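You operate a simulated robot arm through the tools that you are given. There is no shell and no other tool. Be economical: measure what you need, move in short steps, check, and stop when the job is done.

You are at the controls of a simulated robot arm. One attempt, no reset.

Task
Sand the filler on the red rim smooth, then paint the patch red.
Fine: lock the stand first; fine pad; pad and brush back, pot shut. Set down upright: brush with the blue band.

It is judged by the outcome, as a careful person would: the job done as asked, and still so three seconds after it is handed in. It fails if anything else is knocked over, pushed out of place, dropped, spilled or broken.

Robot
A 6-joint arm with a four-finger gripper on a trunk, on a base that drives. Base frame: it is fixed to the floor where the robot stands at the start and does not move with it; the origin is under the middle of the robot, x ahead of it, y to its left, z up; the surface under the hand at the start is at about z = 0.82. Lengths are in m, angles in degrees, forces in N, time in s.
Its first joint turns from -166.0 to 166.0 degrees. Places, roughly: blue alloy rim (23x23x8 cm) [0.8, 1.2, 0.9]; lid of the red pot [0.8, 0.1, 0.9]; red alloy rim (23x23x8 cm) [0.8, 0.4, 0.9]; red pot [0.8, 0.1, 0.8]; stand lever with the red knob [0.5, 0.1, 0.9]. Payload 3.43 kg.
The TCP is the grasp point between the finger pads, 0.03 m short of the fingertips. In the tool frame z runs along the fingers and y along their closing line. The gripper opens to 0.12 m. The gripper's body begins 0.085 m behind the TCP.
Orientation is told as [roll, pitch, yaw] about the base's x, y, z axes, in that order, counted from this pose: with the fingers straight down and closing along the base's y, the tool's x points along the base's -x, its y along +y and its z along -z.

Tools
- The arm moves only by the tool apply_moves. Its argument "commands" is a list of rows, each a list of 3 entries, a list of its own where there are three numbers: the shift along the base's x, y, z in m, then the turn, a rotation vector about the base's x, y, z in rad, then the gripper command, from -1 (shut) to 1 (fully open), values between in proportion. In form: [[[dx, dy, dz], [wx, wy, wz], fingers], ...]. A call has 1 to 12 rows; each row shifts and turns the commanded pose from where the row before left it. A row lasts 0.2 s, in which the tool goes at most 0.05 m and 8.6 degrees; a call with a longer step from one row to the next is refused whole, and so is a gripper value outside its range. Where a pose cannot be reached the arm comes as near as it can. A force on the tool above 90 N (or 10 N above the force at the start of the call, whichever is more), or a blocked arm, ends the call early, and 0.2 s more pass. Each finger halts on what it meets, pressing with about 44 N; the grip force reading is that of the motor and also rises with nothing between the fingers. The clock runs only during rows and for 0.2 s after the last one: add rows that do not move to give the fingers time. The reply holds the time, the measured pose of the TCP, the force on the tool along the base axes, the opening and the grip force, in the units named above and with some noise, with the torque about the TCP (base axes, N m) and any sound that the robot's microphone picked up.
- Cameras (640 x 400 px; columns grow to the right, rows downward): "scene" is now at [-0.2012, 0.1896, 1.2583]; the picture's right is [0.07, -1.00, -0.00], its down [-0.17, -0.01, -0.99] and it looks along [0.98, 0.07, -0.17] (base axes); focal length 254 px, centre (320, 200). "wrist" rides on the gripper at [0.071, -0.017, -0.121] in the tool frame; the picture's right is [0.23, 0.97, 0.00], its down [-0.81, 0.19, -0.55] and it looks along [-0.54, 0.13, 0.83] (tool axes); focal length 275 px, centre (320, 200). There is no depth. A picture from a camera that has moved, and an enlarged one, comes with that camera's place and axes in the base frame and with its lens. The place of the scene camera against the robot may be out by one fixed shift of up to 0.012 m in any direction.
- snapshot(camera): a new picture of that camera. It takes no simulated time.
- drive_base(legs): drives the robot by 1 to 6 legs, each [ahead, turn to the left] in m and degrees, along the robot's own axes; the way and the turn of a leg run together, so that a leg with both is an arc; at most 1.5 m and 180 degrees a leg. The arm and the cameras ride along, it lands a little off, and it stops where it bumps. It gives what a move gives.
- head_to(pan, tilt): turns the head with the scene camera to pan (to the left, within 143 degrees either way) and tilt (down, from -29 to 69), counted from straight ahead of the robot. It gives what a move gives.
- zoom(camera, box): a new picture of the part [left, top, right, bottom] of that camera's present view, enlarged. It takes no simulated time.
- sign_off(): hands the job in; it is judged then, once.

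Work in short steps. Places have to be worked out from the pictures, the camera data and where the tool is seen: move nearer, look again, correct. Check each grasp and each placing, and mend what went wrong. You have 120 turns and 82 pictures in all, those below and enlarged ones among them. Open the gripper and draw the arm clear of the work before you hand the job in, unless the task says otherwise; then end with one line.

The tools are called after ">>>" by a JSON object that holds its "method" and its "body". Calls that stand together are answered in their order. apply_moves: Moves the arm, as the interface text tells. Its arguments: {"type":"object","properties":{"commands":{"type":"array"}},"required":["commands"]} The other tools are called the same way: drive_base (legs) drives the base; head_to (pan, tilt) turns the head that bears the scene camera; snapshot (camera) takes a picture; zoom (camera, box) takes an enlarged picture of a part of a camera's view; sign_off () hands the job in.

At the start:

```text
clock: 0.0
eef_pos: [0.7065, -0.1842, 1.3366]
ee_rot: [0.0, 0.0, 0.0]
contact_force: [-0.8, 0.2, 0.5]
wrist_torque: [0.0, -0.02, 0.03]
gripper_width: 0.1201
gripper_force: 0.0
robot x, y, heading: [-0.0002, -0.0006, 0.1]
head pan, tilt: [3.8, 9.0]
```

scene: 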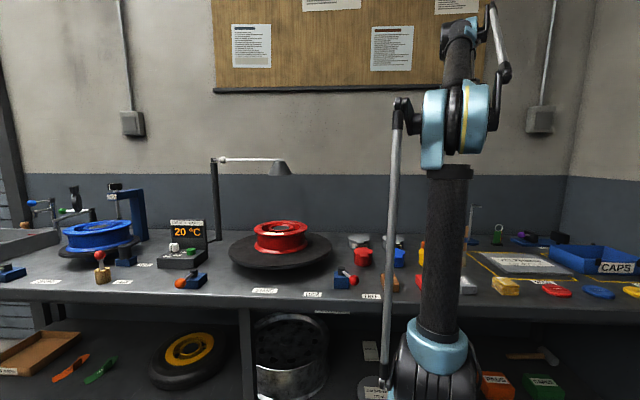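
wrist: 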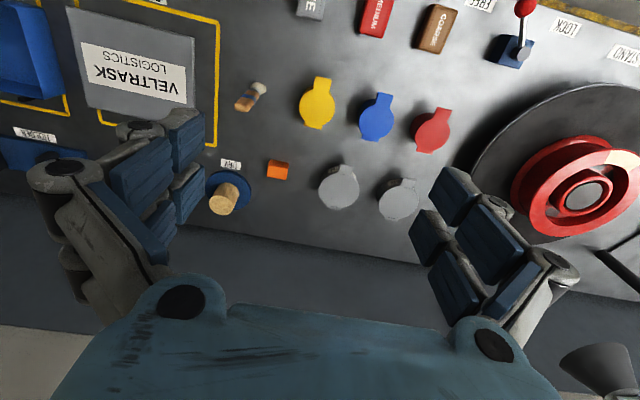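

The wrist view shows the bench with blocks, pots, lever and rim. I zoom in on the parts to read the labels.

>>> {"method": "zoom", "body": {"camera": "wrist", "box": [280, 0, 640, 225]}}

>>> {"method": "zoom", "body": {"camera": "wrist", "box": [160, 60, 480, 260]}}

>>> {"method": "zoom", "body": {"camera": "scene", "box": [160, 180, 480, 380]}}

```text
1.78 times, centred on (460, 112) of wrist
camera zoom: at [0.6341, -0.2009, 1.4558], right [-0.23, 0.97, 0.0], down [0.81, 0.19, 0.55], along [0.54, 0.13, -0.83], focal length 489 px, centre (71, 356)
```

zoom: 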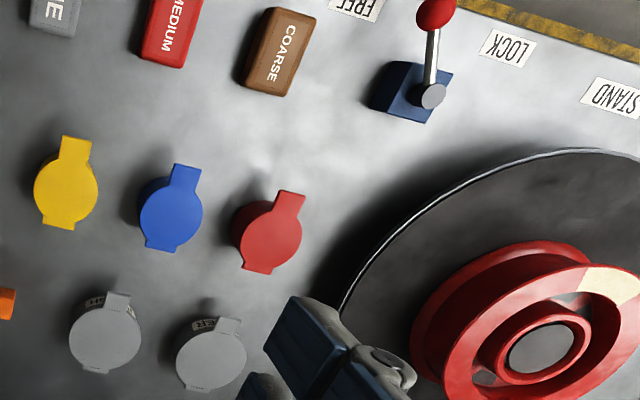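

```text
2.00 times, centred on (320, 160) of wrist
camera zoom: at [0.6341, -0.2009, 1.4558], right [-0.23, 0.97, 0.0], down [0.81, 0.19, 0.55], along [0.54, 0.13, -0.83], focal length 551 px, centre (320, 280)
```

zoom: 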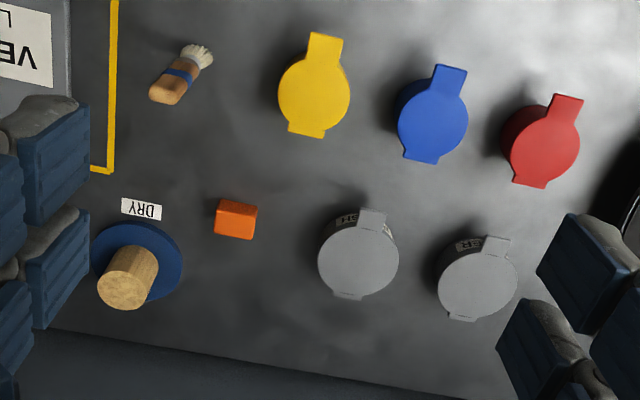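

```text
2.00 times, centred on (320, 280) of scene
camera zoom: at [-0.2012, 0.1896, 1.2583], right [0.07, -1.0, 0.0], down [-0.17, -0.01, -0.99], along [0.98, 0.07, -0.17], focal length 508 px, centre (320, 40)
```

zoom: 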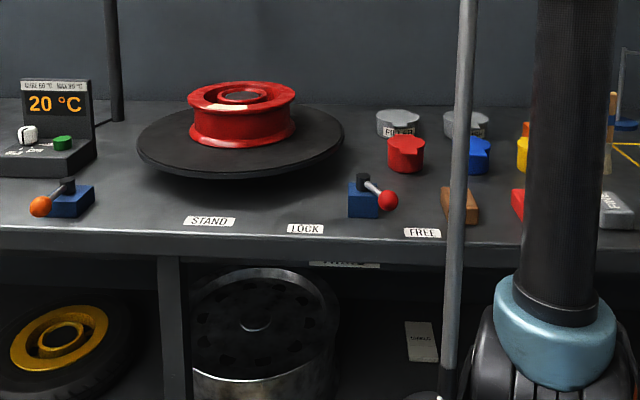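

Wall notices may carry rules for the job, so I read them first.

>>> {"method": "zoom", "body": {"camera": "scene", "box": [225, 15, 281, 75]}}

>>> {"method": "zoom", "body": {"camera": "scene", "box": [362, 20, 418, 75]}}

>>> {"method": "zoom", "body": {"camera": "scene", "box": [420, 190, 640, 310]}}

```text
6.67 times, centred on (253, 45) of scene
camera zoom: at [-0.2012, 0.1896, 1.2583], right [0.07, -1.0, 0.0], down [-0.17, -0.01, -0.99], along [0.98, 0.07, -0.17], focal length 1695 px, centre (767, 1233)
```

zoom: 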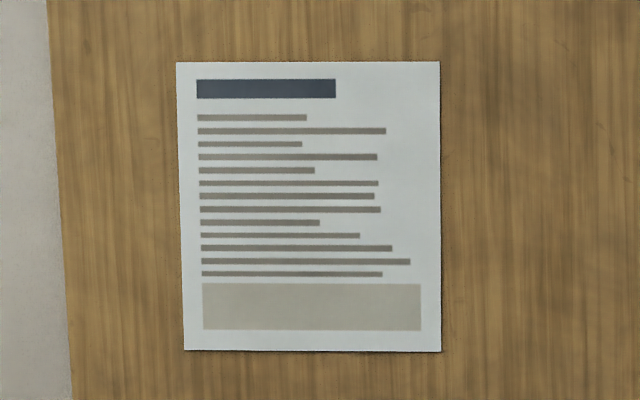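

```text
7.27 times, centred on (390, 48) of scene
camera zoom: at [-0.2012, 0.1896, 1.2583], right [0.07, -1.0, 0.0], down [-0.17, -0.01, -0.99], along [0.98, 0.07, -0.17], focal length 1849 px, centre (-189, 1309)
```

zoom: 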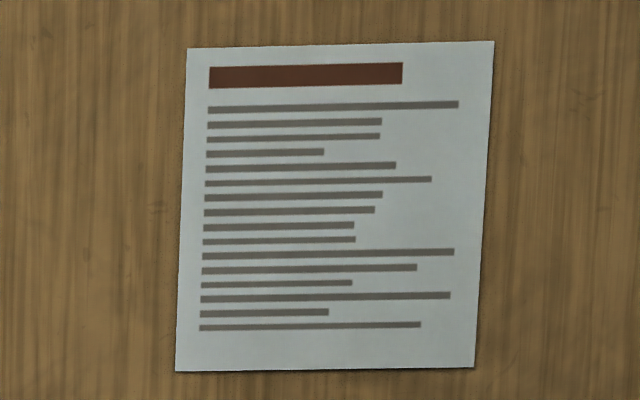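

```text
2.91 times, centred on (530, 250) of scene
camera zoom: at [-0.2012, 0.1896, 1.2583], right [0.07, -1.0, 0.0], down [-0.17, -0.01, -0.99], along [0.98, 0.07, -0.17], focal length 740 px, centre (-291, 54)
```

zoom: 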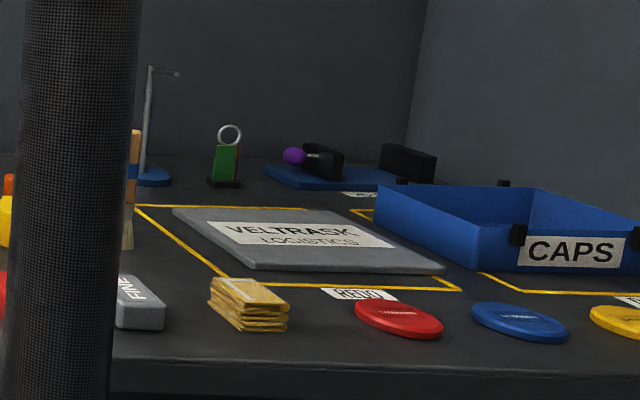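

The notices are dummies. The lever points to FREE (knob about [0.54, 0.13, 0.90], hub about [0.60, 0.19]). I move beside it with the fingers shut and look from closer.

>>> {"method": "apply_moves", "body": {"commands": [[[-0.017, 0.023, -0.025], [0, 0, 0], -1], [[-0.017, 0.023, -0.025], [0, 0, 0], -1], [[-0.017, 0.023, -0.025], [0, 0, 0], -1], [[-0.017, 0.023, -0.025], [0, 0, 0], -1], [[-0.017, 0.023, -0.025], [0, 0, 0], -1], [[-0.017, 0.023, -0.025], [0, 0, 0], -1], [[-0.017, 0.023, -0.025], [0, 0, 0], -1], [[-0.017, 0.023, -0.025], [0, 0, 0], -1], [[-0.017, 0.023, -0.025], [0, 0, 0], -1], [[-0.017, 0.023, -0.025], [0, 0, 0], -1]]}}

>>> {"method": "snapshot", "body": {"camera": "wrist"}}

>>> {"method": "snapshot", "body": {"camera": "scene"}}

```text
clock: 2.2
eef_pos: [0.5225, 0.0473, 1.0968]
ee_rot: [0.1, -0.7, 0.0]
contact_force: [-0.2, 0.7, 0.0]
wrist_torque: [-0.02, -0.01, -0.01]
gripper_width: 0.0
gripper_force: 33.6
robot x, y, heading: [0.0024, 0.0016, -0.1]
head pan, tilt: [3.8, 9.0]
```

```text
73 pictures are left
camera wrist: at [0.4489, 0.0309, 1.2152], right [-0.23, 0.97, 0.0], down [0.8, 0.19, 0.56], along [0.55, 0.13, -0.83], focal length 275 px, centre (320, 200)
```

wrist: 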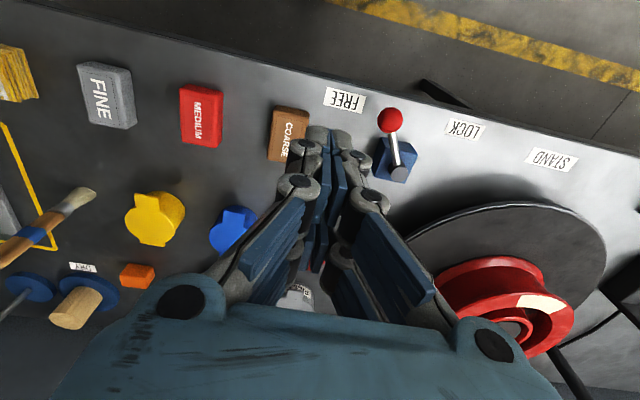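

```text
72 pictures are left
camera scene: at [-0.2012, 0.1897, 1.2583], right [0.07, -1.0, 0.0], down [-0.17, -0.01, -0.99], along [0.98, 0.07, -0.17], focal length 254 px, centre (320, 200)
```

scene: 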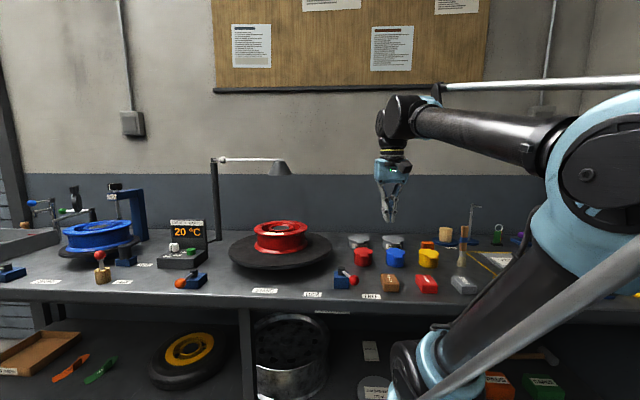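

Triangulating both views: knob about [0.537, 0.141, 0.873], hub [0.602, 0.181, 0.876], so the lever is horizontal and swings about z. I lower the shut fingers to the -y side of the knob.

>>> {"method": "apply_moves", "body": {"commands": [[[0.0, 0.0105, -0.0414], [0, 0, 0], -1], [[0.0, 0.0105, -0.0414], [0, 0, 0], -1], [[0.0, 0.0105, -0.0414], [0, 0, 0], -1], [[0.0, 0.0105, -0.0414], [0, 0, 0], -1], [[0.0, 0.0105, -0.0414], [0, 0, 0], -1], [[0, 0, 0], [0, 0, 0], -1]]}}

>>> {"method": "snapshot", "body": {"camera": "wrist"}}

```text
clock: 3.6
eef_pos: [0.5206, 0.0962, 0.8861]
ee_rot: [0.0, -0.7, 0.1]
contact_force: [-0.1, 0.7, -0.2]
wrist_torque: [0.03, -0.02, 0.01]
gripper_width: 0.0
gripper_force: 33.6
robot x, y, heading: [0.0019, -0.0007, 0.2]
head pan, tilt: [3.8, 9.0]
```

```text
71 pictures are left
camera wrist: at [0.4463, 0.0803, 1.0057], right [-0.23, 0.97, 0.0], down [0.8, 0.19, 0.56], along [0.55, 0.13, -0.83], focal length 275 px, centre (320, 200)
```

wrist: 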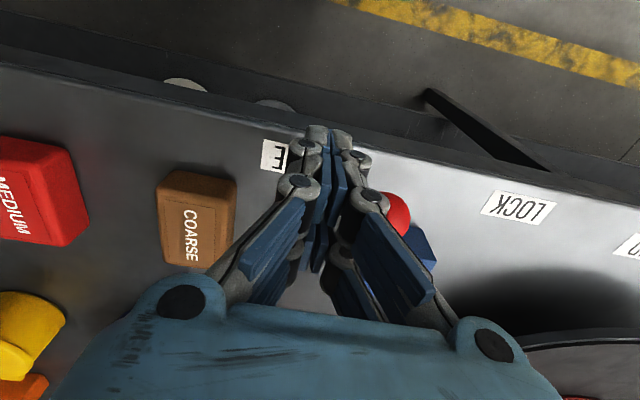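

Fingertips are beside the knob. I push it along +y in small steps.

>>> {"method": "apply_moves", "body": {"commands": [[[0.01, 0.01, 0.0], [0, 0, 0], -1], [[0.0, 0.012, 0.0], [0, 0, 0], -1], [[-0.005, 0.012, 0.0], [0, 0, 0], -1], [[-0.005, 0.012, 0.0], [0, 0, 0], -1], [[0.0, 0.012, 0.0], [0, 0, 0], -1], [[0.0, 0.012, 0.0], [0, 0, 0], -1], [[0.005, 0.012, 0.0], [0, 0, 0], -1], [[0.005, 0.012, 0], [0, 0, 0], -1]]}}

>>> {"method": "snapshot", "body": {"camera": "wrist"}}

```text
clock: 5.4
eef_pos: [0.5279, 0.1876, 0.887]
ee_rot: [-0.2, -0.6, 0.0]
contact_force: [-16.7, -59.8, 14.4]
wrist_torque: [-0.37, -0.03, -0.56]
gripper_width: 0.0
gripper_force: 33.6
robot x, y, heading: [0.0003, 0.0022, -0.1]
head pan, tilt: [3.8, 9.0]
```

```text
70 pictures are left
camera wrist: at [0.4539, 0.171, 1.0066], right [-0.23, 0.97, -0.01], down [0.81, 0.19, 0.56], along [0.55, 0.12, -0.83], focal length 275 px, centre (320, 200)
```

wrist: 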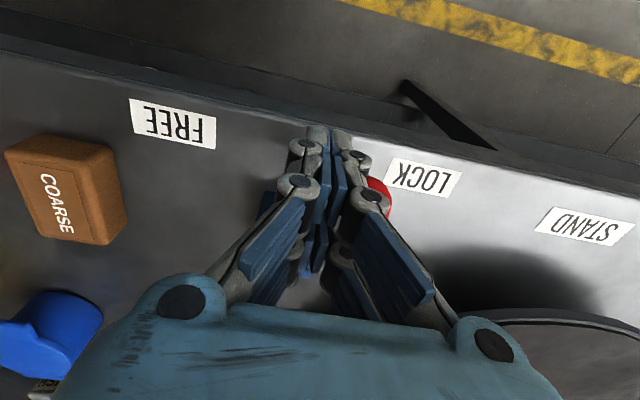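

A 60 N push-back: the lever seems to be at its stop. I back off and lift to look.

>>> {"method": "apply_moves", "body": {"commands": [[[0, -0.02, 0.0], [0, 0, 0], -1], [[0, -0.03, 0.02], [0, 0, 0], -1], [[0, -0.04, 0.03], [0, 0, 0], -1], [[0, -0.03, 0.03], [0, 0, 0], -1], [[0, -0.0, 0.04], [0, 0, 0], -1]]}}

>>> {"method": "snapshot", "body": {"camera": "wrist"}}

```text
clock: 6.6
eef_pos: [0.5299, 0.0726, 1.0074]
ee_rot: [0.1, -0.7, 0.0]
contact_force: [-0.8, 0.5, -0.5]
wrist_torque: [-0.03, 0.01, -0.01]
gripper_width: 0.0001
gripper_force: 33.2
robot x, y, heading: [0.0015, -0.0007, 0.1]
head pan, tilt: [3.8, 9.0]
```

```text
69 pictures are left
camera wrist: at [0.4561, 0.0556, 1.1266], right [-0.23, 0.97, 0.0], down [0.8, 0.19, 0.56], along [0.55, 0.13, -0.83], focal length 275 px, centre (320, 200)
```

wrist: 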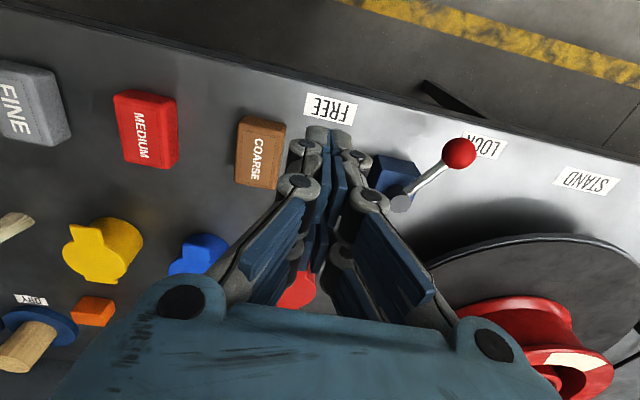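

The lever now points at LOCK. Before fetching the pad I look at the filler patch on the rim from close.

>>> {"method": "apply_moves", "body": {"commands": [[[0, 0.03, 0.03], [0, 0, 0], -1], [[0, 0.04, 0.03], [0, 0, 0], -1], [[0, 0.04, 0.03], [0, 0, 0], -1], [[0.01, 0.045, 0.0], [0, 0, 0], -1], [[0.01, 0.045, 0], [0, 0, 0], -1], [[0.01, 0.045, 0], [0, 0, 0], -1], [[0.01, 0.045, 0], [0, 0, 0], -1], [[0.01, 0.03, 0], [0, 0, 0], -1]]}}

>>> {"method": "snapshot", "body": {"camera": "wrist"}}

>>> {"method": "zoom", "body": {"camera": "scene", "box": [220, 205, 340, 280]}}

```text
clock: 8.4
eef_pos: [0.5786, 0.3931, 1.101]
ee_rot: [0.1, -0.7, 0.0]
contact_force: [-0.3, 0.0, 0.5]
wrist_torque: [0.02, -0.05, 0.01]
gripper_width: 0.0
gripper_force: 33.7
robot x, y, heading: [0.0006, 0.0002, 0.0]
head pan, tilt: [3.8, 9.0]
```

```text
68 pictures are left
camera wrist: at [0.5047, 0.3771, 1.221], right [-0.23, 0.97, 0.0], down [0.8, 0.19, 0.56], along [0.55, 0.13, -0.83], focal length 275 px, centre (320, 200)
```

wrist: 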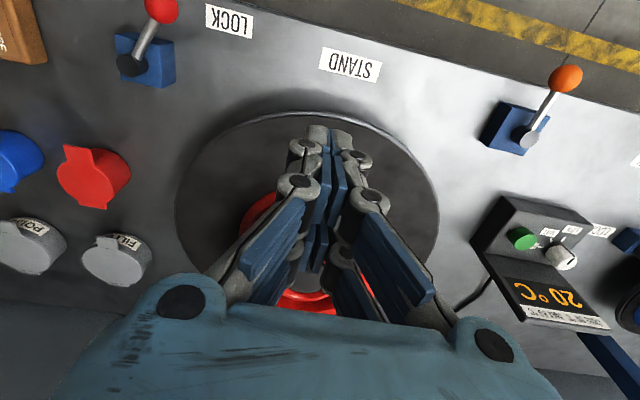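

```text
5.33 times, centred on (280, 242) of scene
camera zoom: at [-0.2015, 0.1896, 1.2583], right [0.07, -1.0, 0.0], down [-0.17, -0.01, -0.99], along [0.98, 0.07, -0.17], focal length 1356 px, centre (533, -27)
```

zoom: 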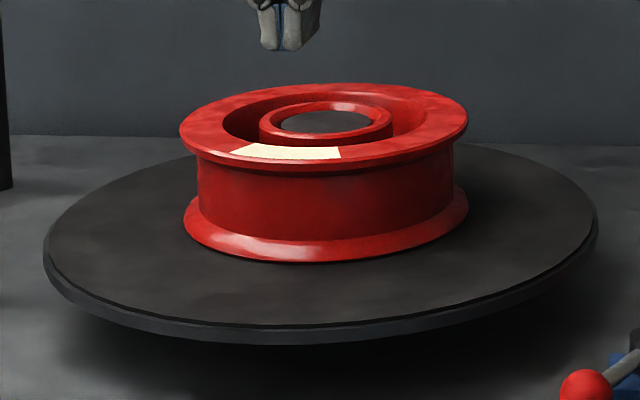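

The patch is on the flat top flange, facing the robot. I open the fingers and shift right to see it unobstructed from the wrist.

>>> {"method": "apply_moves", "body": {"commands": [[[0.01, -0.045, 0.0], [0, 0, 0], 1], [[0.01, -0.045, 0.0], [0, 0, 0], 1], [[0.01, -0.045, 0.0], [0, 0, 0], 1], [[0.0, -0.0, 0.0], [0, 0, 0], 1]]}}

>>> {"method": "snapshot", "body": {"camera": "wrist"}}

```text
clock: 9.4
eef_pos: [0.6091, 0.2544, 1.0983]
ee_rot: [0.0, -0.8, 0.0]
contact_force: [-0.4, -1.0, -0.8]
wrist_torque: [-0.01, -0.02, 0.02]
gripper_width: 0.1201
gripper_force: 0.0
robot x, y, heading: [-0.0011, -0.0022, -0.1]
head pan, tilt: [3.8, 9.0]
```

```text
66 pictures are left
camera wrist: at [0.5351, 0.2393, 1.2174], right [-0.23, 0.97, 0.0], down [0.8, 0.19, 0.56], along [0.55, 0.13, -0.83], focal length 275 px, centre (320, 200)
```

wrist: 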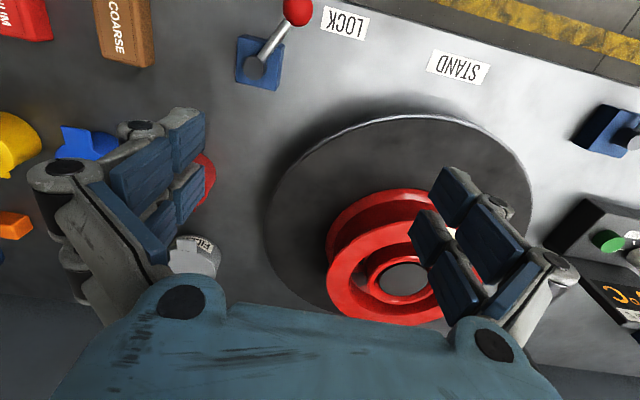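

The left finger hides the patch; shifting +y by 0.07 puts the rim between the fingers.

>>> {"method": "apply_moves", "body": {"commands": [[[0.0, 0.035, 0.0], [0, 0, 0], 1], [[-0.0, 0.035, 0.0], [0, 0, 0], 1]]}}

>>> {"method": "zoom", "body": {"camera": "wrist", "box": [160, 100, 480, 300]}}

```text
clock: 10.0
eef_pos: [0.61, 0.3285, 1.0973]
ee_rot: [0.1, -0.8, 0.0]
contact_force: [0.7, 0.0, -0.3]
wrist_torque: [0.0, 0.02, 0.02]
gripper_width: 0.1202
gripper_force: 0.2
robot x, y, heading: [0.0013, -0.0004, 0.2]
head pan, tilt: [3.8, 9.0]
```

```text
2.00 times, centred on (320, 200) of wrist
camera zoom: at [0.5363, 0.3117, 1.2156], right [-0.23, 0.97, 0.0], down [0.8, 0.19, 0.56], along [0.55, 0.13, -0.83], focal length 551 px, centre (320, 200)
```

zoom: 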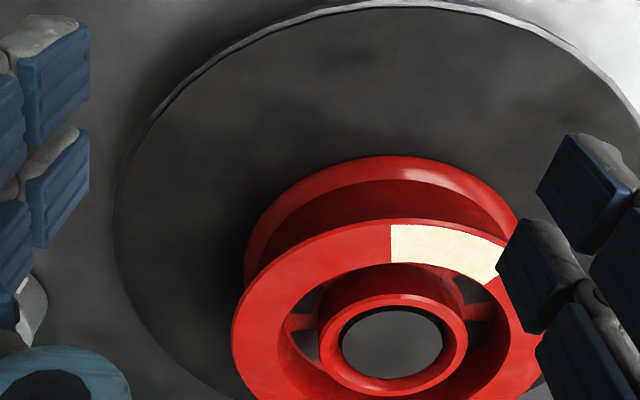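

Flange top is about z = 0.955 and the patch covers x 0.715–0.746, y 0.397–0.473. Now I head over to the FINE pad for a look.

>>> {"method": "apply_moves", "body": {"commands": [[[0.0, -0.045, 0.0], [0, 0, 0], 1], [[0.0, -0.045, 0.0], [0, 0, 0], 1], [[0.0, -0.045, 0.0], [0, 0, 0], 1], [[0.0, -0.045, 0.0], [0, 0, 0], 1], [[0.0, -0.045, 0.0], [0, 0, 0], 1], [[0.0, -0.045, 0.0], [0, 0, 0], 1], [[0.0, -0.045, 0.0], [0, 0, 0], 1], [[0.0, -0.045, 0.0], [0, 0, 0], 1], [[0.0, -0.045, -0.02], [0, 0, 0], 1], [[0.0, -0.045, -0.02], [0, 0, 0], 1], [[0.0, -0.045, -0.02], [0, 0, 0], 1], [[0.0, -0.035, -0.02], [0, 0, 0], 1]]}}

>>> {"method": "snapshot", "body": {"camera": "wrist"}}

>>> {"method": "zoom", "body": {"camera": "scene", "box": [340, 210, 540, 335]}}

```text
clock: 12.6
eef_pos: [0.6039, -0.2006, 1.0163]
ee_rot: [0.0, -0.7, 0.0]
contact_force: [-0.6, 0.2, -0.5]
wrist_torque: [-0.02, -0.06, -0.02]
gripper_width: 0.1199
gripper_force: 0.0
robot x, y, heading: [0.0012, -0.0013, -0.1]
head pan, tilt: [3.8, 9.0]
```

```text
64 pictures are left
camera wrist: at [0.5297, -0.2177, 1.1358], right [-0.23, 0.97, 0.0], down [0.8, 0.19, 0.56], along [0.55, 0.13, -0.83], focal length 275 px, centre (320, 200)
```

wrist: 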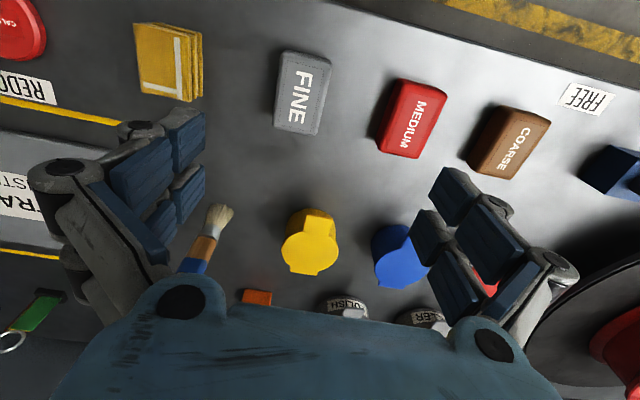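

```text
3.20 times, centred on (440, 272) of scene
camera zoom: at [-0.2014, 0.1897, 1.2583], right [0.07, -1.0, 0.0], down [-0.17, -0.01, -0.99], along [0.98, 0.07, -0.17], focal length 814 px, centre (-64, -32)
```

zoom: 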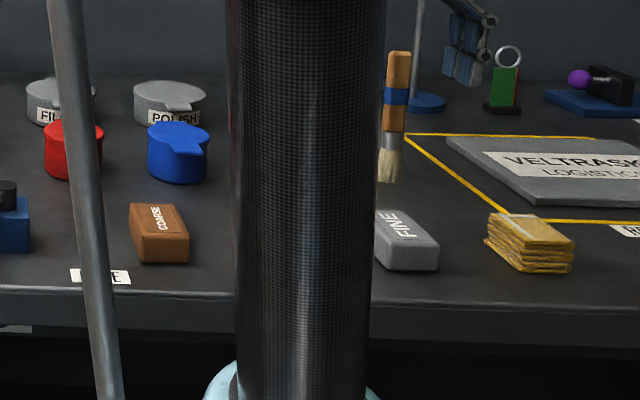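

FINE pad: centre about [0.602, -0.221], 7.5 × 4.5 cm along x, top z about 0.845. I lower onto it with the fingers partly open.

>>> {"method": "apply_moves", "body": {"commands": [[[0.0, -0.02, -0.036], [0, 0, 0], 0.4], [[0.0, 0.0, -0.04], [0, 0, 0], 0.4], [[0.0, 0.0, -0.04], [0, 0, 0], 0.4], [[0.0, 0.0, -0.0], [0, 0, 0], 0.4]]}}

>>> {"method": "snapshot", "body": {"camera": "wrist"}}

```text
clock: 13.6
eef_pos: [0.6065, -0.2216, 0.9013]
ee_rot: [0.0, -0.7, -0.1]
contact_force: [0.6, -0.2, 1.1]
wrist_torque: [-0.02, 0.04, -0.03]
gripper_width: 0.0838
gripper_force: 0.1
robot x, y, heading: [0.0008, 0.0007, 0.0]
head pan, tilt: [3.8, 9.0]
```

```text
62 pictures are left
camera wrist: at [0.5327, -0.2387, 1.0207], right [-0.23, 0.97, 0.0], down [0.8, 0.19, 0.56], along [0.55, 0.13, -0.83], focal length 275 px, centre (320, 200)
```

wrist: 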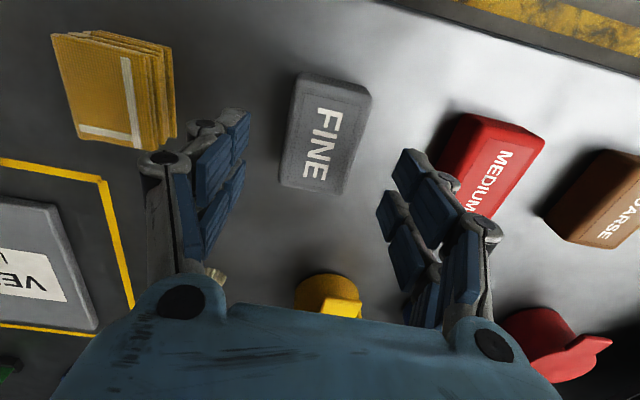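

Pad centre reads about [0.595, -0.221]; I shift -0.01 in x, descend to TCP z ≈ 0.86 and close.

>>> {"method": "apply_moves", "body": {"commands": [[[-0.01, 0.0, -0.02], [0, 0, 0], 0.4], [[0.0, 0.0, -0.02], [0, 0, 0], 0.4], [[0.0, 0.0, 0.0], [0, 0, 0], 0.4], [[0.0, 0.0, 0], [0, 0, 0], 0], [[0.0, 0.0, 0], [0, 0, 0], -0.5], [[0.0, 0.0, 0], [0, 0, 0], -1], [[0.0, 0.0, 0], [0, 0, 0], -1]]}}

>>> {"method": "snapshot", "body": {"camera": "wrist"}}

```text
clock: 15.2
eef_pos: [0.5973, -0.2239, 0.8615]
ee_rot: [0.0, -0.7, 0.0]
contact_force: [-0.2, 0.2, 0.7]
wrist_torque: [0.0, -0.06, 0.05]
gripper_width: 0.0484
gripper_force: 44.4
robot x, y, heading: [0.0013, 0.0021, 0.1]
head pan, tilt: [3.8, 9.0]
```

```text
61 pictures are left
camera wrist: at [0.5252, -0.2391, 0.9815], right [-0.23, 0.97, 0.0], down [0.8, 0.19, 0.56], along [0.55, 0.13, -0.83], focal length 275 px, centre (320, 200)
```

wrist: 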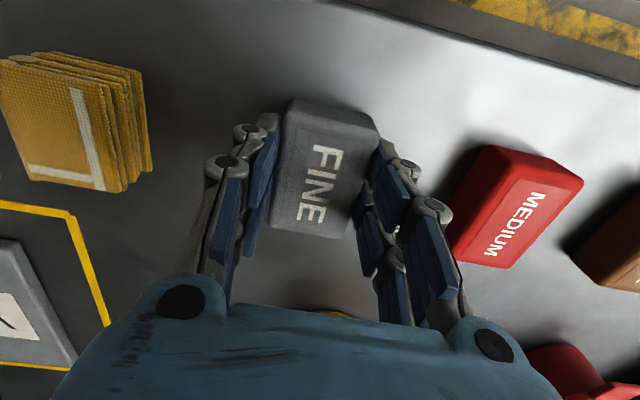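

Grip is firm at 48 mm. I lift and carry the pad toward the rim.

>>> {"method": "apply_moves", "body": {"commands": [[[0.0, 0.0, 0.03], [0, 0, 0], -1], [[0.0, 0.0, 0.045], [0, 0, 0], -1], [[0.0, 0.0, 0.045], [0, 0, 0], -1], [[0.0, 0.0, 0.045], [0, 0, 0], -1], [[0.0, 0.02, 0.045], [0, 0, 0], -1], [[0.01, 0.045, 0.01], [0, 0, 0], -1], [[0.01, 0.045, 0], [0, 0, 0], -1], [[0.01, 0.045, 0], [0, 0, 0], -1], [[0.01, 0.045, 0], [0, 0, 0], -1], [[0.01, 0.045, 0], [0, 0, 0], -1], [[0.01, 0.045, 0], [0, 0, 0], -1], [[0.01, 0.045, 0], [0, 0, 0], -1]]}}

>>> {"method": "apply_moves", "body": {"commands": [[[0.01, 0.045, 0], [0, 0, 0], -1], [[0.01, 0.045, 0], [0, 0, 0], -1], [[0.01, 0.045, 0], [0, 0, 0], -1], [[0.01, 0.045, 0], [0, 0, 0], -1], [[0.01, 0.045, 0], [0, 0, 0], -1], [[0.01, 0.045, 0], [0, 0, 0], -1], [[0.0, 0.045, 0], [0, 0, 0], -1], [[0, 0, 0], [0, 0, 0], -1]]}}

>>> {"method": "snapshot", "body": {"camera": "wrist"}}

>>> {"method": "zoom", "body": {"camera": "scene", "box": [220, 180, 340, 255]}}

```text
clock: 17.8
eef_pos: [0.6684, 0.1086, 1.0812]
ee_rot: [0.0, -0.8, 0.1]
contact_force: [-0.3, 0.4, 0.6]
wrist_torque: [0.02, -0.04, -0.01]
gripper_width: 0.0486
gripper_force: 44.3
robot x, y, heading: [-0.0025, 0.002, -0.2]
head pan, tilt: [3.8, 9.0]
```

```text
clock: 19.6
eef_pos: [0.7305, 0.427, 1.0798]
ee_rot: [0.0, -0.7, -0.1]
contact_force: [-0.2, -0.7, -0.5]
wrist_torque: [-0.02, -0.03, 0.0]
gripper_width: 0.0488
gripper_force: 44.5
robot x, y, heading: [-0.0009, 0.0063, 0.2]
head pan, tilt: [3.8, 9.0]
```

```text
60 pictures are left
camera wrist: at [0.6561, 0.4108, 1.1996], right [-0.23, 0.97, 0.0], down [0.8, 0.19, 0.56], along [0.55, 0.13, -0.83], focal length 275 px, centre (320, 200)
```

wrist: 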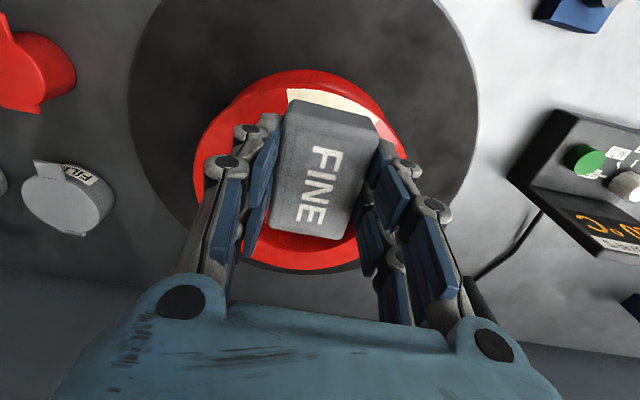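

```text
5.33 times, centred on (280, 218) of scene
camera zoom: at [-0.2012, 0.1898, 1.2583], right [0.07, -1.0, 0.0], down [-0.17, -0.01, -0.99], along [0.98, 0.07, -0.17], focal length 1356 px, centre (533, 107)
```

zoom: 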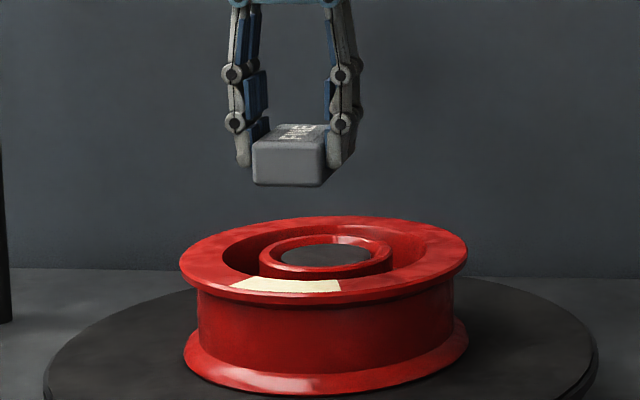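

The pad bottom is clear of the fingertips and over the patch. I descend to just above contact, then touch down slowly.

>>> {"method": "apply_moves", "body": {"commands": [[[0.0, 0.004, -0.04], [0, 0, 0], -1], [[0.0, 0.0, -0.03], [0, 0, 0], -1], [[0.0, 0.0, -0.006], [0, 0, 0], -1], [[0.0, 0.0, -0.004], [0, 0, 0], -1], [[0.0, 0.0, -0.003], [0, 0, 0], -1]]}}

```text
clock: 20.8
eef_pos: [0.7301, 0.43, 0.9993]
ee_rot: [0.1, -0.8, -0.1]
contact_force: [12.2, 7.8, 55.1]
wrist_torque: [0.37, -0.36, -0.01]
gripper_width: 0.0486
gripper_force: 44.1
robot x, y, heading: [-0.0028, -0.0013, 0.1]
head pan, tilt: [3.8, 9.0]
```

Contact at z ≈ 0.999 with 55 N, a bit hard. I ease up slightly and sand back and forth along the patch.

>>> {"method": "apply_moves", "body": {"commands": [[[0.0, 0.0, 0.0015], [0, 0, 0], -1], [[0.0, 0.012, 0.0], [0, 0, 0], -1], [[0.0, 0.012, 0.0], [0, 0, 0], -1], [[0.0, 0.012, 0.0], [0, 0, 0], -1], [[0.0, -0.018, 0.0], [0, 0, 0], -1], [[0.0, -0.018, 0.0], [0, 0, 0], -1], [[0.0, -0.018, 0.0], [0, 0, 0], -1], [[0.0, -0.018, 0.0], [0, 0, 0], -1], [[0.0, 0.018, 0.0], [0, 0, 0], -1], [[0.0, 0.018, 0.0], [0, 0, 0], -1], [[0.0, 0.018, 0.0], [0, 0, 0], -1], [[0.0, 0.018, 0.0], [0, 0, 0], -1]]}}

>>> {"method": "zoom", "body": {"camera": "scene", "box": [220, 190, 340, 265]}}

```text
clock: 23.4
eef_pos: [0.7298, 0.4653, 0.9988]
ee_rot: [0.0, -0.7, 0.0]
contact_force: [-1.2, -7.5, 9.4]
wrist_torque: [-0.44, -0.05, -0.07]
gripper_width: 0.049
gripper_force: 44.1
robot x, y, heading: [0.0007, 0.004, -0.3]
head pan, tilt: [3.8, 9.0]
```

```text
5.33 times, centred on (280, 228) of scene
camera zoom: at [-0.2015, 0.1894, 1.2583], right [0.07, -1.0, 0.0], down [-0.17, -0.01, -0.99], along [0.98, 0.07, -0.17], focal length 1356 px, centre (533, 53)
```

zoom: 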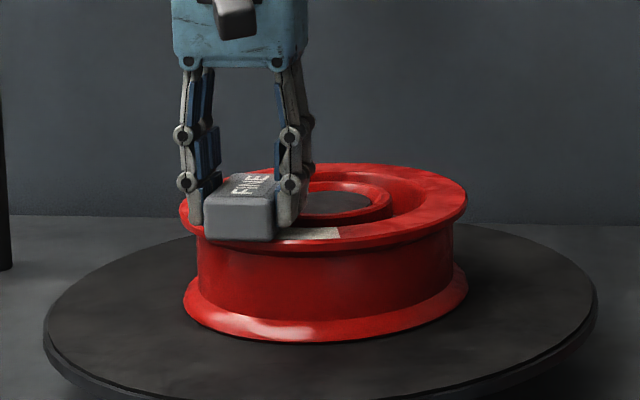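

About 9 N now, and the patch looks duller where sanded. More strokes, pressed slightly harder.

>>> {"method": "apply_moves", "body": {"commands": [[[0.0, -0.018, -0.0007], [0, 0, 0], -1], [[0.0, -0.018, 0.0], [0, 0, 0], -1], [[0.0, -0.018, 0.0], [0, 0, 0], -1], [[0.0, -0.018, 0.0], [0, 0, 0], -1], [[0.0, 0.018, 0.0], [0, 0, 0], -1], [[0.0, 0.018, 0.0], [0, 0, 0], -1], [[0.0, 0.018, 0.0], [0, 0, 0], -1], [[0.0, 0.018, 0.0], [0, 0, 0], -1], [[0.0, -0.018, 0.0], [0, 0, 0], -1], [[0.0, -0.018, 0.0], [0, 0, 0], -1], [[0.0, -0.018, 0.0], [0, 0, 0], -1], [[0.0, -0.018, 0.0], [0, 0, 0], -1]]}}

>>> {"method": "apply_moves", "body": {"commands": [[[0.0, 0.018, 0.0], [0, 0, 0], -1], [[0.0, 0.018, 0.0], [0, 0, 0], -1], [[0.0, 0.018, 0.0], [0, 0, 0], -1], [[0.0, 0.018, 0.0], [0, 0, 0], -1], [[0.0, -0.018, 0.0], [0, 0, 0], -1], [[0.0, -0.018, 0.0], [0, 0, 0], -1], [[0.0, -0.018, 0.0], [0, 0, 0], -1], [[0.0, -0.018, 0.0], [0, 0, 0], -1]]}}

>>> {"method": "apply_moves", "body": {"commands": [[[0.0, 0.0, 0.03], [0, 0, 0], -1], [[-0.02, -0.02, 0.04], [0, 0, 0], -1], [[-0.03, -0.04, 0.04], [0, 0, 0], -1], [[-0.03, -0.04, 0.0], [0, 0, 0], -1], [[-0.03, -0.03, 0.0], [0, 0, 0], -1]]}}

>>> {"method": "snapshot", "body": {"camera": "wrist"}}

>>> {"method": "zoom", "body": {"camera": "scene", "box": [240, 205, 320, 255]}}

```text
clock: 26.0
eef_pos: [0.7283, 0.3955, 0.9977]
ee_rot: [0.0, -0.7, 0.0]
contact_force: [-0.2, -0.4, -0.2]
wrist_torque: [-0.01, 0.01, 0.01]
gripper_width: 0.0488
gripper_force: 43.8
robot x, y, heading: [-0.0025, -0.0018, 0.1]
head pan, tilt: [3.8, 9.0]
```

```text
clock: 27.8
eef_pos: [0.7321, 0.3949, 0.999]
ee_rot: [0.0, -0.8, 0.0]
contact_force: [-0.2, -0.2, -0.7]
wrist_torque: [-0.01, 0.02, 0.0]
gripper_width: 0.0487
gripper_force: 44.1
robot x, y, heading: [0.001, 0.0009, -0.1]
head pan, tilt: [3.8, 9.0]
```

```text
refused: row 3 steps farther than a row can; nothing moved
```

```text
57 pictures are left
camera wrist: at [0.6584, 0.379, 1.1187], right [-0.23, 0.97, 0.0], down [0.8, 0.19, 0.56], along [0.55, 0.13, -0.83], focal length 275 px, centre (320, 200)
```

wrist: 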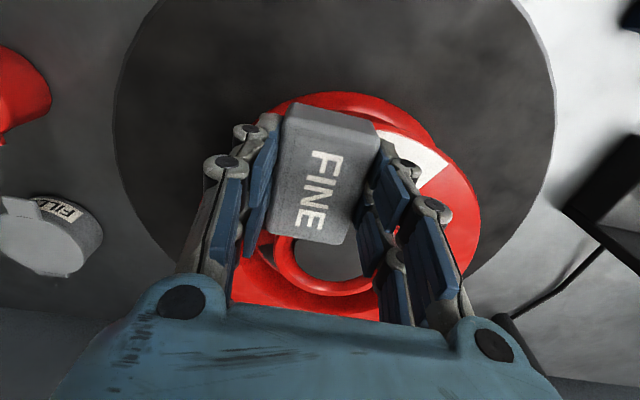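

```text
8.00 times, centred on (280, 230) of scene
camera zoom: at [-0.2011, 0.1899, 1.2583], right [0.07, -1.0, 0.0], down [-0.17, -0.01, -0.99], along [0.98, 0.07, -0.17], focal length 2034 px, centre (640, -40)
```

zoom: 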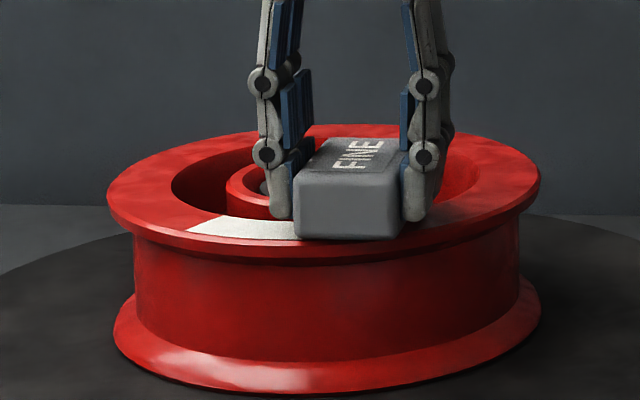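

No contact force now at this end; the patch colour turned from cream to pale grey. I lift away and look at it.

>>> {"method": "apply_moves", "body": {"commands": [[[0.0, 0.0, 0.03], [0, 0, 0], -1], [[-0.02, -0.02, 0.04], [0, 0, 0], -1], [[-0.03, -0.03, 0.02], [0, 0, 0], -1], [[-0.03, -0.03, 0.0], [0, 0, 0], -1]]}}

>>> {"method": "zoom", "body": {"camera": "wrist", "box": [320, 100, 640, 300]}}

>>> {"method": "zoom", "body": {"camera": "scene", "box": [240, 205, 320, 255]}}

```text
clock: 28.8
eef_pos: [0.6501, 0.3158, 1.0835]
ee_rot: [-0.1, -0.6, 0.1]
contact_force: [1.3, 0.3, 0.0]
wrist_torque: [-0.04, 0.06, 0.0]
gripper_width: 0.0486
gripper_force: 43.6
robot x, y, heading: [-0.0012, 0.0009, 0.0]
head pan, tilt: [3.8, 9.0]
```

```text
2.00 times, centred on (480, 200) of wrist
camera zoom: at [0.5766, 0.2999, 1.2039], right [-0.23, 0.97, 0.0], down [0.8, 0.19, 0.56], along [0.55, 0.13, -0.83], focal length 551 px, centre (0, 200)
```

zoom: 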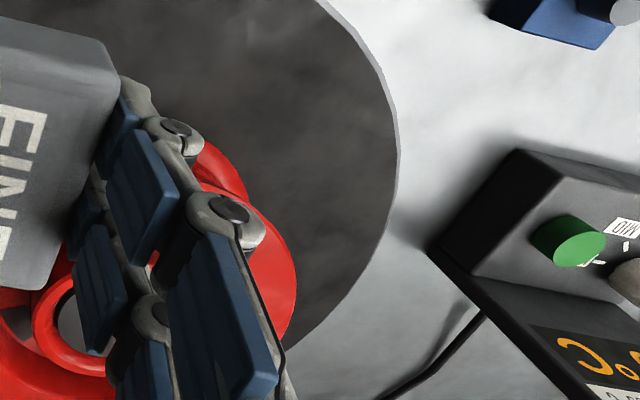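

```text
8.00 times, centred on (280, 230) of scene
camera zoom: at [-0.2007, 0.19, 1.2583], right [0.07, -1.0, 0.0], down [-0.17, -0.01, -0.99], along [0.98, 0.07, -0.17], focal length 2034 px, centre (640, -40)
```

zoom: 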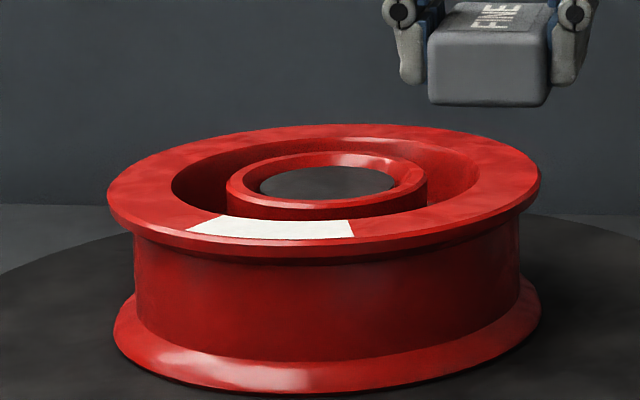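

The patch is now uniformly pale. To be sure it was sanded under pressure in full, I go back for one more measured pass.

>>> {"method": "apply_moves", "body": {"commands": [[[0.03, 0.03, 0.0], [0, 0, 0], -1], [[0.03, 0.03, -0.02], [0, 0, 0], -1], [[0.02, 0.035, -0.025], [0, 0, 0], -1], [[0.0, 0.03, -0.03], [0, 0, 0], -1], [[0, 0, -0.008], [0, 0, 0], -1], [[0, 0, -0.004], [0, 0, 0], -1], [[0, 0, 0], [0, 0, 0], -1]]}}

```text
clock: 30.4
eef_pos: [0.732, 0.4404, 1.0]
ee_rot: [0.0, -0.6, -0.1]
contact_force: [-0.3, -0.1, -0.2]
wrist_torque: [0.01, 0.01, 0.0]
gripper_width: 0.0487
gripper_force: 44.0
robot x, y, heading: [0.0032, -0.0005, 0.0]
head pan, tilt: [3.8, 9.0]
```

>>> {"method": "apply_moves", "body": {"commands": [[[0, 0, -0.002], [0, 0, 0], -1], [[0, 0, -0.001], [0, 0, 0], -1], [[0, 0, 0], [0, 0, 0], -1]]}}

```text
clock: 31.2
eef_pos: [0.7296, 0.4405, 0.999]
ee_rot: [0.0, -0.7, 0.0]
contact_force: [-0.3, -0.7, -0.1]
wrist_torque: [0.01, -0.01, 0.0]
gripper_width: 0.0487
gripper_force: 44.3
robot x, y, heading: [0.0014, -0.0007, 0.1]
head pan, tilt: [3.8, 9.0]
```

No contact yet at a height that pressed hard before, so the filler has been taken down. I lower a bit further to feel the surface.

>>> {"method": "apply_moves", "body": {"commands": [[[0, 0, -0.001], [0, 0, 0], -1], [[0, 0, -0.001], [0, 0, 0], -1], [[0, 0, 0], [0, 0, 0], -1]]}}

```text
clock: 32.0
eef_pos: [0.7309, 0.4407, 0.9974]
ee_rot: [0.0, -0.8, 0.0]
contact_force: [4.0, 7.4, 23.2]
wrist_torque: [0.14, -0.26, 0.07]
gripper_width: 0.0486
gripper_force: 43.9
robot x, y, heading: [-0.0015, -0.0016, -0.2]
head pan, tilt: [3.8, 9.0]
```

Contact at 23 N at a lower level. A few final full-length strokes at this pressure.

>>> {"method": "apply_moves", "body": {"commands": [[[0, 0.015, 0.0], [0, 0, 0], -1], [[0, 0.015, 0.0], [0, 0, 0], -1], [[0, -0.018, 0.0], [0, 0, 0], -1], [[0, -0.018, 0.0], [0, 0, 0], -1], [[0, -0.018, 0.0], [0, 0, 0], -1], [[0, -0.015, 0.0], [0, 0, 0], -1], [[0, 0.018, 0.0], [0, 0, 0], -1], [[0, 0.018, 0.0], [0, 0, 0], -1], [[0, 0.018, 0.0], [0, 0, 0], -1], [[0, 0.015, 0.0], [0, 0, 0], -1], [[0, -0.015, 0.0], [0, 0, 0], -1], [[0, -0.015, 0.0], [0, 0, 0], -1]]}}

>>> {"method": "apply_moves", "body": {"commands": [[[0, -0.018, 0.0], [0, 0, 0], -1], [[0, -0.018, 0.0], [0, 0, 0], -1], [[0, 0.018, 0.0], [0, 0, 0], -1], [[0, 0.018, 0.0], [0, 0, 0], -1], [[0, 0.018, 0.0], [0, 0, 0], -1], [[0, 0.015, 0.0], [0, 0, 0], -1], [[0, -0.018, 0.0], [0, 0, 0], -1], [[0, -0.018, 0.0], [0, 0, 0], -1]]}}

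>>> {"method": "apply_moves", "body": {"commands": [[[0, 0, 0.03], [0, 0, 0], -1], [[-0.01, -0.02, 0.04], [0, 0, 0], -1], [[-0.015, -0.045, 0.01], [0, 0, 0], -1], [[-0.015, -0.045, 0.0], [0, 0, 0], -1], [[-0.015, -0.045, 0.0], [0, 0, 0], -1], [[-0.01, -0.048, 0.0], [0, 0, 0], -1], [[-0.01, -0.048, 0.0], [0, 0, 0], -1], [[-0.01, -0.048, 0.0], [0, 0, 0], -1], [[-0.01, -0.048, 0.0], [0, 0, 0], -1], [[-0.01, -0.048, 0.0], [0, 0, 0], -1], [[-0.01, -0.048, 0.0], [0, 0, 0], -1], [[-0.01, -0.048, 0.0], [0, 0, 0], -1]]}}

>>> {"method": "zoom", "body": {"camera": "scene", "box": [240, 205, 320, 255]}}

```text
clock: 34.6
eef_pos: [0.7298, 0.4409, 0.997]
ee_rot: [0.0, -0.8, 0.0]
contact_force: [-0.1, -0.4, 0.6]
wrist_torque: [-0.04, -0.02, 0.01]
gripper_width: 0.0487
gripper_force: 43.7
robot x, y, heading: [-0.0002, 0.0012, 0.1]
head pan, tilt: [3.8, 9.0]
```

```text
clock: 36.4
eef_pos: [0.7301, 0.4376, 0.9967]
ee_rot: [0.0, -0.7, 0.0]
contact_force: [-0.4, 0.0, 0.0]
wrist_torque: [-0.03, 0.0, 0.03]
gripper_width: 0.0485
gripper_force: 44.1
robot x, y, heading: [-0.0037, -0.001, 0.2]
head pan, tilt: [3.8, 9.0]
```

```text
clock: 39.0
eef_pos: [0.6084, -0.0538, 1.0787]
ee_rot: [0.0, -0.7, 0.0]
contact_force: [0.3, -0.3, -0.9]
wrist_torque: [0.02, 0.02, -0.03]
gripper_width: 0.0487
gripper_force: 44.2
robot x, y, heading: [0.0, 0.0006, -0.1]
head pan, tilt: [3.8, 9.0]
```

```text
8.00 times, centred on (280, 230) of scene
camera zoom: at [-0.2013, 0.1897, 1.2583], right [0.07, -1.0, 0.0], down [-0.17, -0.01, -0.99], along [0.98, 0.07, -0.17], focal length 2034 px, centre (640, -40)
```

zoom: 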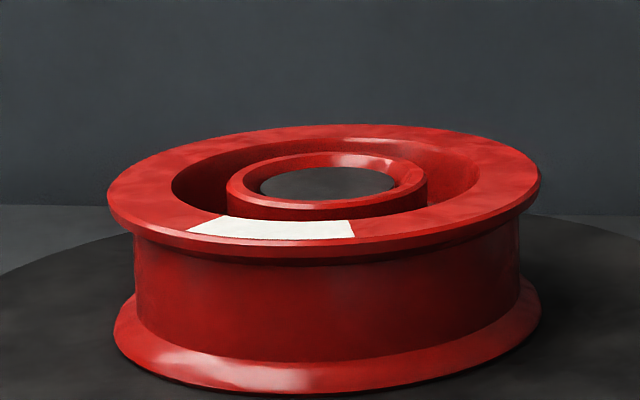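

The force fell to zero again during those strokes, so material was still coming off and the filler may still stand proud. I go back and sand until the contact level stops dropping.

>>> {"method": "apply_moves", "body": {"commands": [[[0.01, 0.048, 0.0], [0, 0, 0], -1], [[0.01, 0.048, 0.0], [0, 0, 0], -1], [[0.01, 0.048, 0.0], [0, 0, 0], -1], [[0.01, 0.048, 0.0], [0, 0, 0], -1], [[0.01, 0.048, 0.0], [0, 0, 0], -1], [[0.01, 0.048, 0.0], [0, 0, 0], -1], [[0.01, 0.048, 0.0], [0, 0, 0], -1], [[0.015, 0.045, 0.0], [0, 0, 0], -1], [[0.015, 0.045, 0.0], [0, 0, 0], -1], [[0.015, 0.045, 0.0], [0, 0, 0], -1], [[0.01, 0.02, -0.04], [0, 0, 0], -1], [[0.0, 0.0, -0.036], [0, 0, 0], -1]]}}

>>> {"method": "apply_moves", "body": {"commands": [[[0, 0, -0.004], [0, 0, 0], -1], [[0, 0, -0.0006], [0, 0, 0], -1], [[0, 0, 0], [0, 0, 0], -1]]}}

>>> {"method": "apply_moves", "body": {"commands": [[[0, 0, -0.0005], [0, 0, 0], -1], [[0, 0, 0], [0, 0, 0], -1]]}}

```text
clock: 41.6
eef_pos: [0.7284, 0.4384, 0.998]
ee_rot: [0.0, -0.7, 0.0]
contact_force: [-0.2, 0.3, -0.5]
wrist_torque: [0.0, 0.01, -0.01]
gripper_width: 0.0485
gripper_force: 44.0
robot x, y, heading: [-0.0011, 0.001, -0.1]
head pan, tilt: [3.8, 9.0]
```

```text
clock: 42.4
eef_pos: [0.7277, 0.4377, 0.9961]
ee_rot: [0.1, -0.7, 0.0]
contact_force: [9.4, 15.7, 47.6]
wrist_torque: [0.67, -0.7, 0.19]
gripper_width: 0.0485
gripper_force: 44.0
robot x, y, heading: [0.0015, -0.0042, -0.1]
head pan, tilt: [3.8, 9.0]
```

```text
clock: 43.0
eef_pos: [0.7276, 0.4384, 0.9945]
ee_rot: [0.0, -0.7, 0.0]
contact_force: [7.6, 10.9, 55.0]
wrist_torque: [0.49, -0.4, 0.1]
gripper_width: 0.0486
gripper_force: 44.7
robot x, y, heading: [-0.0001, -0.0024, 0.2]
head pan, tilt: [3.8, 9.0]
```

Contact again, 55 N. I ease off 0.8 mm, do strokes, and end mid-patch to see if the level still drops.

>>> {"method": "apply_moves", "body": {"commands": [[[0, 0.0, 0.0008], [0, 0, 0], -1], [[0, 0.015, 0.0], [0, 0, 0], -1], [[0, 0.015, 0.0], [0, 0, 0], -1], [[0, -0.018, 0.0], [0, 0, 0], -1], [[0, -0.018, 0.0], [0, 0, 0], -1], [[0, -0.018, 0.0], [0, 0, 0], -1], [[0, -0.012, 0.0], [0, 0, 0], -1], [[0, 0.018, 0.0], [0, 0, 0], -1], [[0, 0.018, 0.0], [0, 0, 0], -1]]}}

>>> {"method": "apply_moves", "body": {"commands": [[[0, 0, -0.0008], [0, 0, 0], -1], [[0, 0, 0], [0, 0, 0], -1]]}}

```text
clock: 45.0
eef_pos: [0.7255, 0.436, 0.9966]
ee_rot: [0.1, -0.6, 0.0]
contact_force: [0.9, 0.5, 0.0]
wrist_torque: [0.0, 0.03, -0.01]
gripper_width: 0.0487
gripper_force: 44.2
robot x, y, heading: [0.0013, 0.0007, 0.0]
head pan, tilt: [3.8, 9.0]
```

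```text
clock: 45.6
eef_pos: [0.7275, 0.4368, 0.996]
ee_rot: [0.0, -0.8, 0.0]
contact_force: [-2.7, 3.2, 5.7]
wrist_torque: [0.12, 0.21, 0.02]
gripper_width: 0.0485
gripper_force: 44.5
robot x, y, heading: [0.0018, -0.0038, 0.1]
head pan, tilt: [3.8, 9.0]
```

The 55 N readings could be the pad slipping in the grip. I check its seating, then press to about 20 N and stroke again.

>>> {"method": "zoom", "body": {"camera": "scene", "box": [240, 205, 320, 255]}}

>>> {"method": "apply_moves", "body": {"commands": [[[0, 0, -0.0004], [0, 0, 0], -1], [[0, 0, 0], [0, 0, 0], -1]]}}

```text
8.00 times, centred on (280, 230) of scene
camera zoom: at [-0.2015, 0.1898, 1.2582], right [0.07, -1.0, 0.0], down [-0.17, -0.01, -0.99], along [0.98, 0.07, -0.17], focal length 2034 px, centre (640, -40)
```

zoom: 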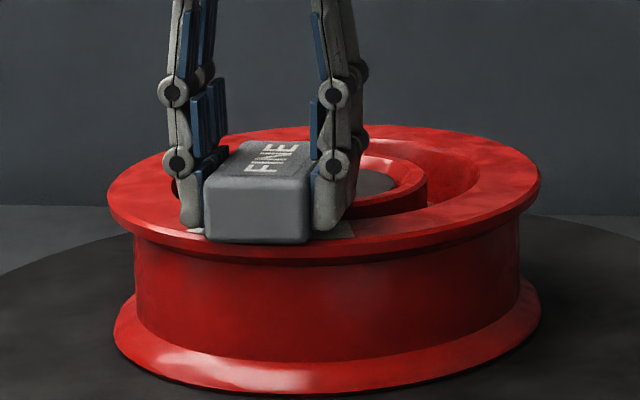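

```text
clock: 46.2
eef_pos: [0.729, 0.4366, 0.9958]
ee_rot: [0.0, -0.7, 0.0]
contact_force: [-2.3, 0.8, 3.7]
wrist_torque: [0.04, 0.15, 0.02]
gripper_width: 0.0485
gripper_force: 43.9
robot x, y, heading: [0.0014, 0.0009, -0.1]
head pan, tilt: [3.8, 9.0]
```

The pad sits well and its underside is at flange level. One last set of full strokes at light pressure, then a measurement.

>>> {"method": "apply_moves", "body": {"commands": [[[0, 0.015, -0.0005], [0, 0, 0], -1], [[0, 0.015, 0.0], [0, 0, 0], -1], [[0, -0.018, 0.0], [0, 0, 0], -1], [[0, -0.018, 0.0], [0, 0, 0], -1], [[0, -0.018, 0.0], [0, 0, 0], -1], [[0, -0.012, 0.0], [0, 0, 0], -1], [[0, 0.018, 0.0], [0, 0, 0], -1], [[0, 0.018, 0.0], [0, 0, 0], -1], [[0, 0.018, 0.0], [0, 0, 0], -1], [[0, 0.012, 0.0], [0, 0, 0], -1], [[0, -0.015, 0.0], [0, 0, 0], -1], [[0, -0.015, 0.0], [0, 0, 0], -1]]}}

>>> {"method": "apply_moves", "body": {"commands": [[[0, 0.015, 0.0], [0, 0, 0], -1], [[0, 0.015, 0.0], [0, 0, 0], -1], [[0, -0.018, 0.0], [0, 0, 0], -1], [[0, -0.018, 0.0], [0, 0, 0], -1], [[0, -0.018, 0.0], [0, 0, 0], -1], [[0, -0.012, 0.0], [0, 0, 0], -1], [[0, 0.018, 0.0], [0, 0, 0], -1], [[0, 0.018, 0.0], [0, 0, 0], -1]]}}

```text
clock: 48.8
eef_pos: [0.7293, 0.4392, 0.9957]
ee_rot: [0.2, -0.7, 0.1]
contact_force: [-3.5, 30.3, 35.5]
wrist_torque: [1.23, -0.35, 0.39]
gripper_width: 0.0486
gripper_force: 44.5
robot x, y, heading: [-0.0012, 0.0028, -0.1]
head pan, tilt: [3.8, 9.0]
```

```text
clock: 50.6
eef_pos: [0.7283, 0.4369, 0.9954]
ee_rot: [0.1, -0.7, 0.0]
contact_force: [-0.8, 0.4, 0.1]
wrist_torque: [-0.03, 0.02, 0.05]
gripper_width: 0.0485
gripper_force: 44.2
robot x, y, heading: [-0.0004, 0.0035, 0.1]
head pan, tilt: [3.8, 9.0]
```

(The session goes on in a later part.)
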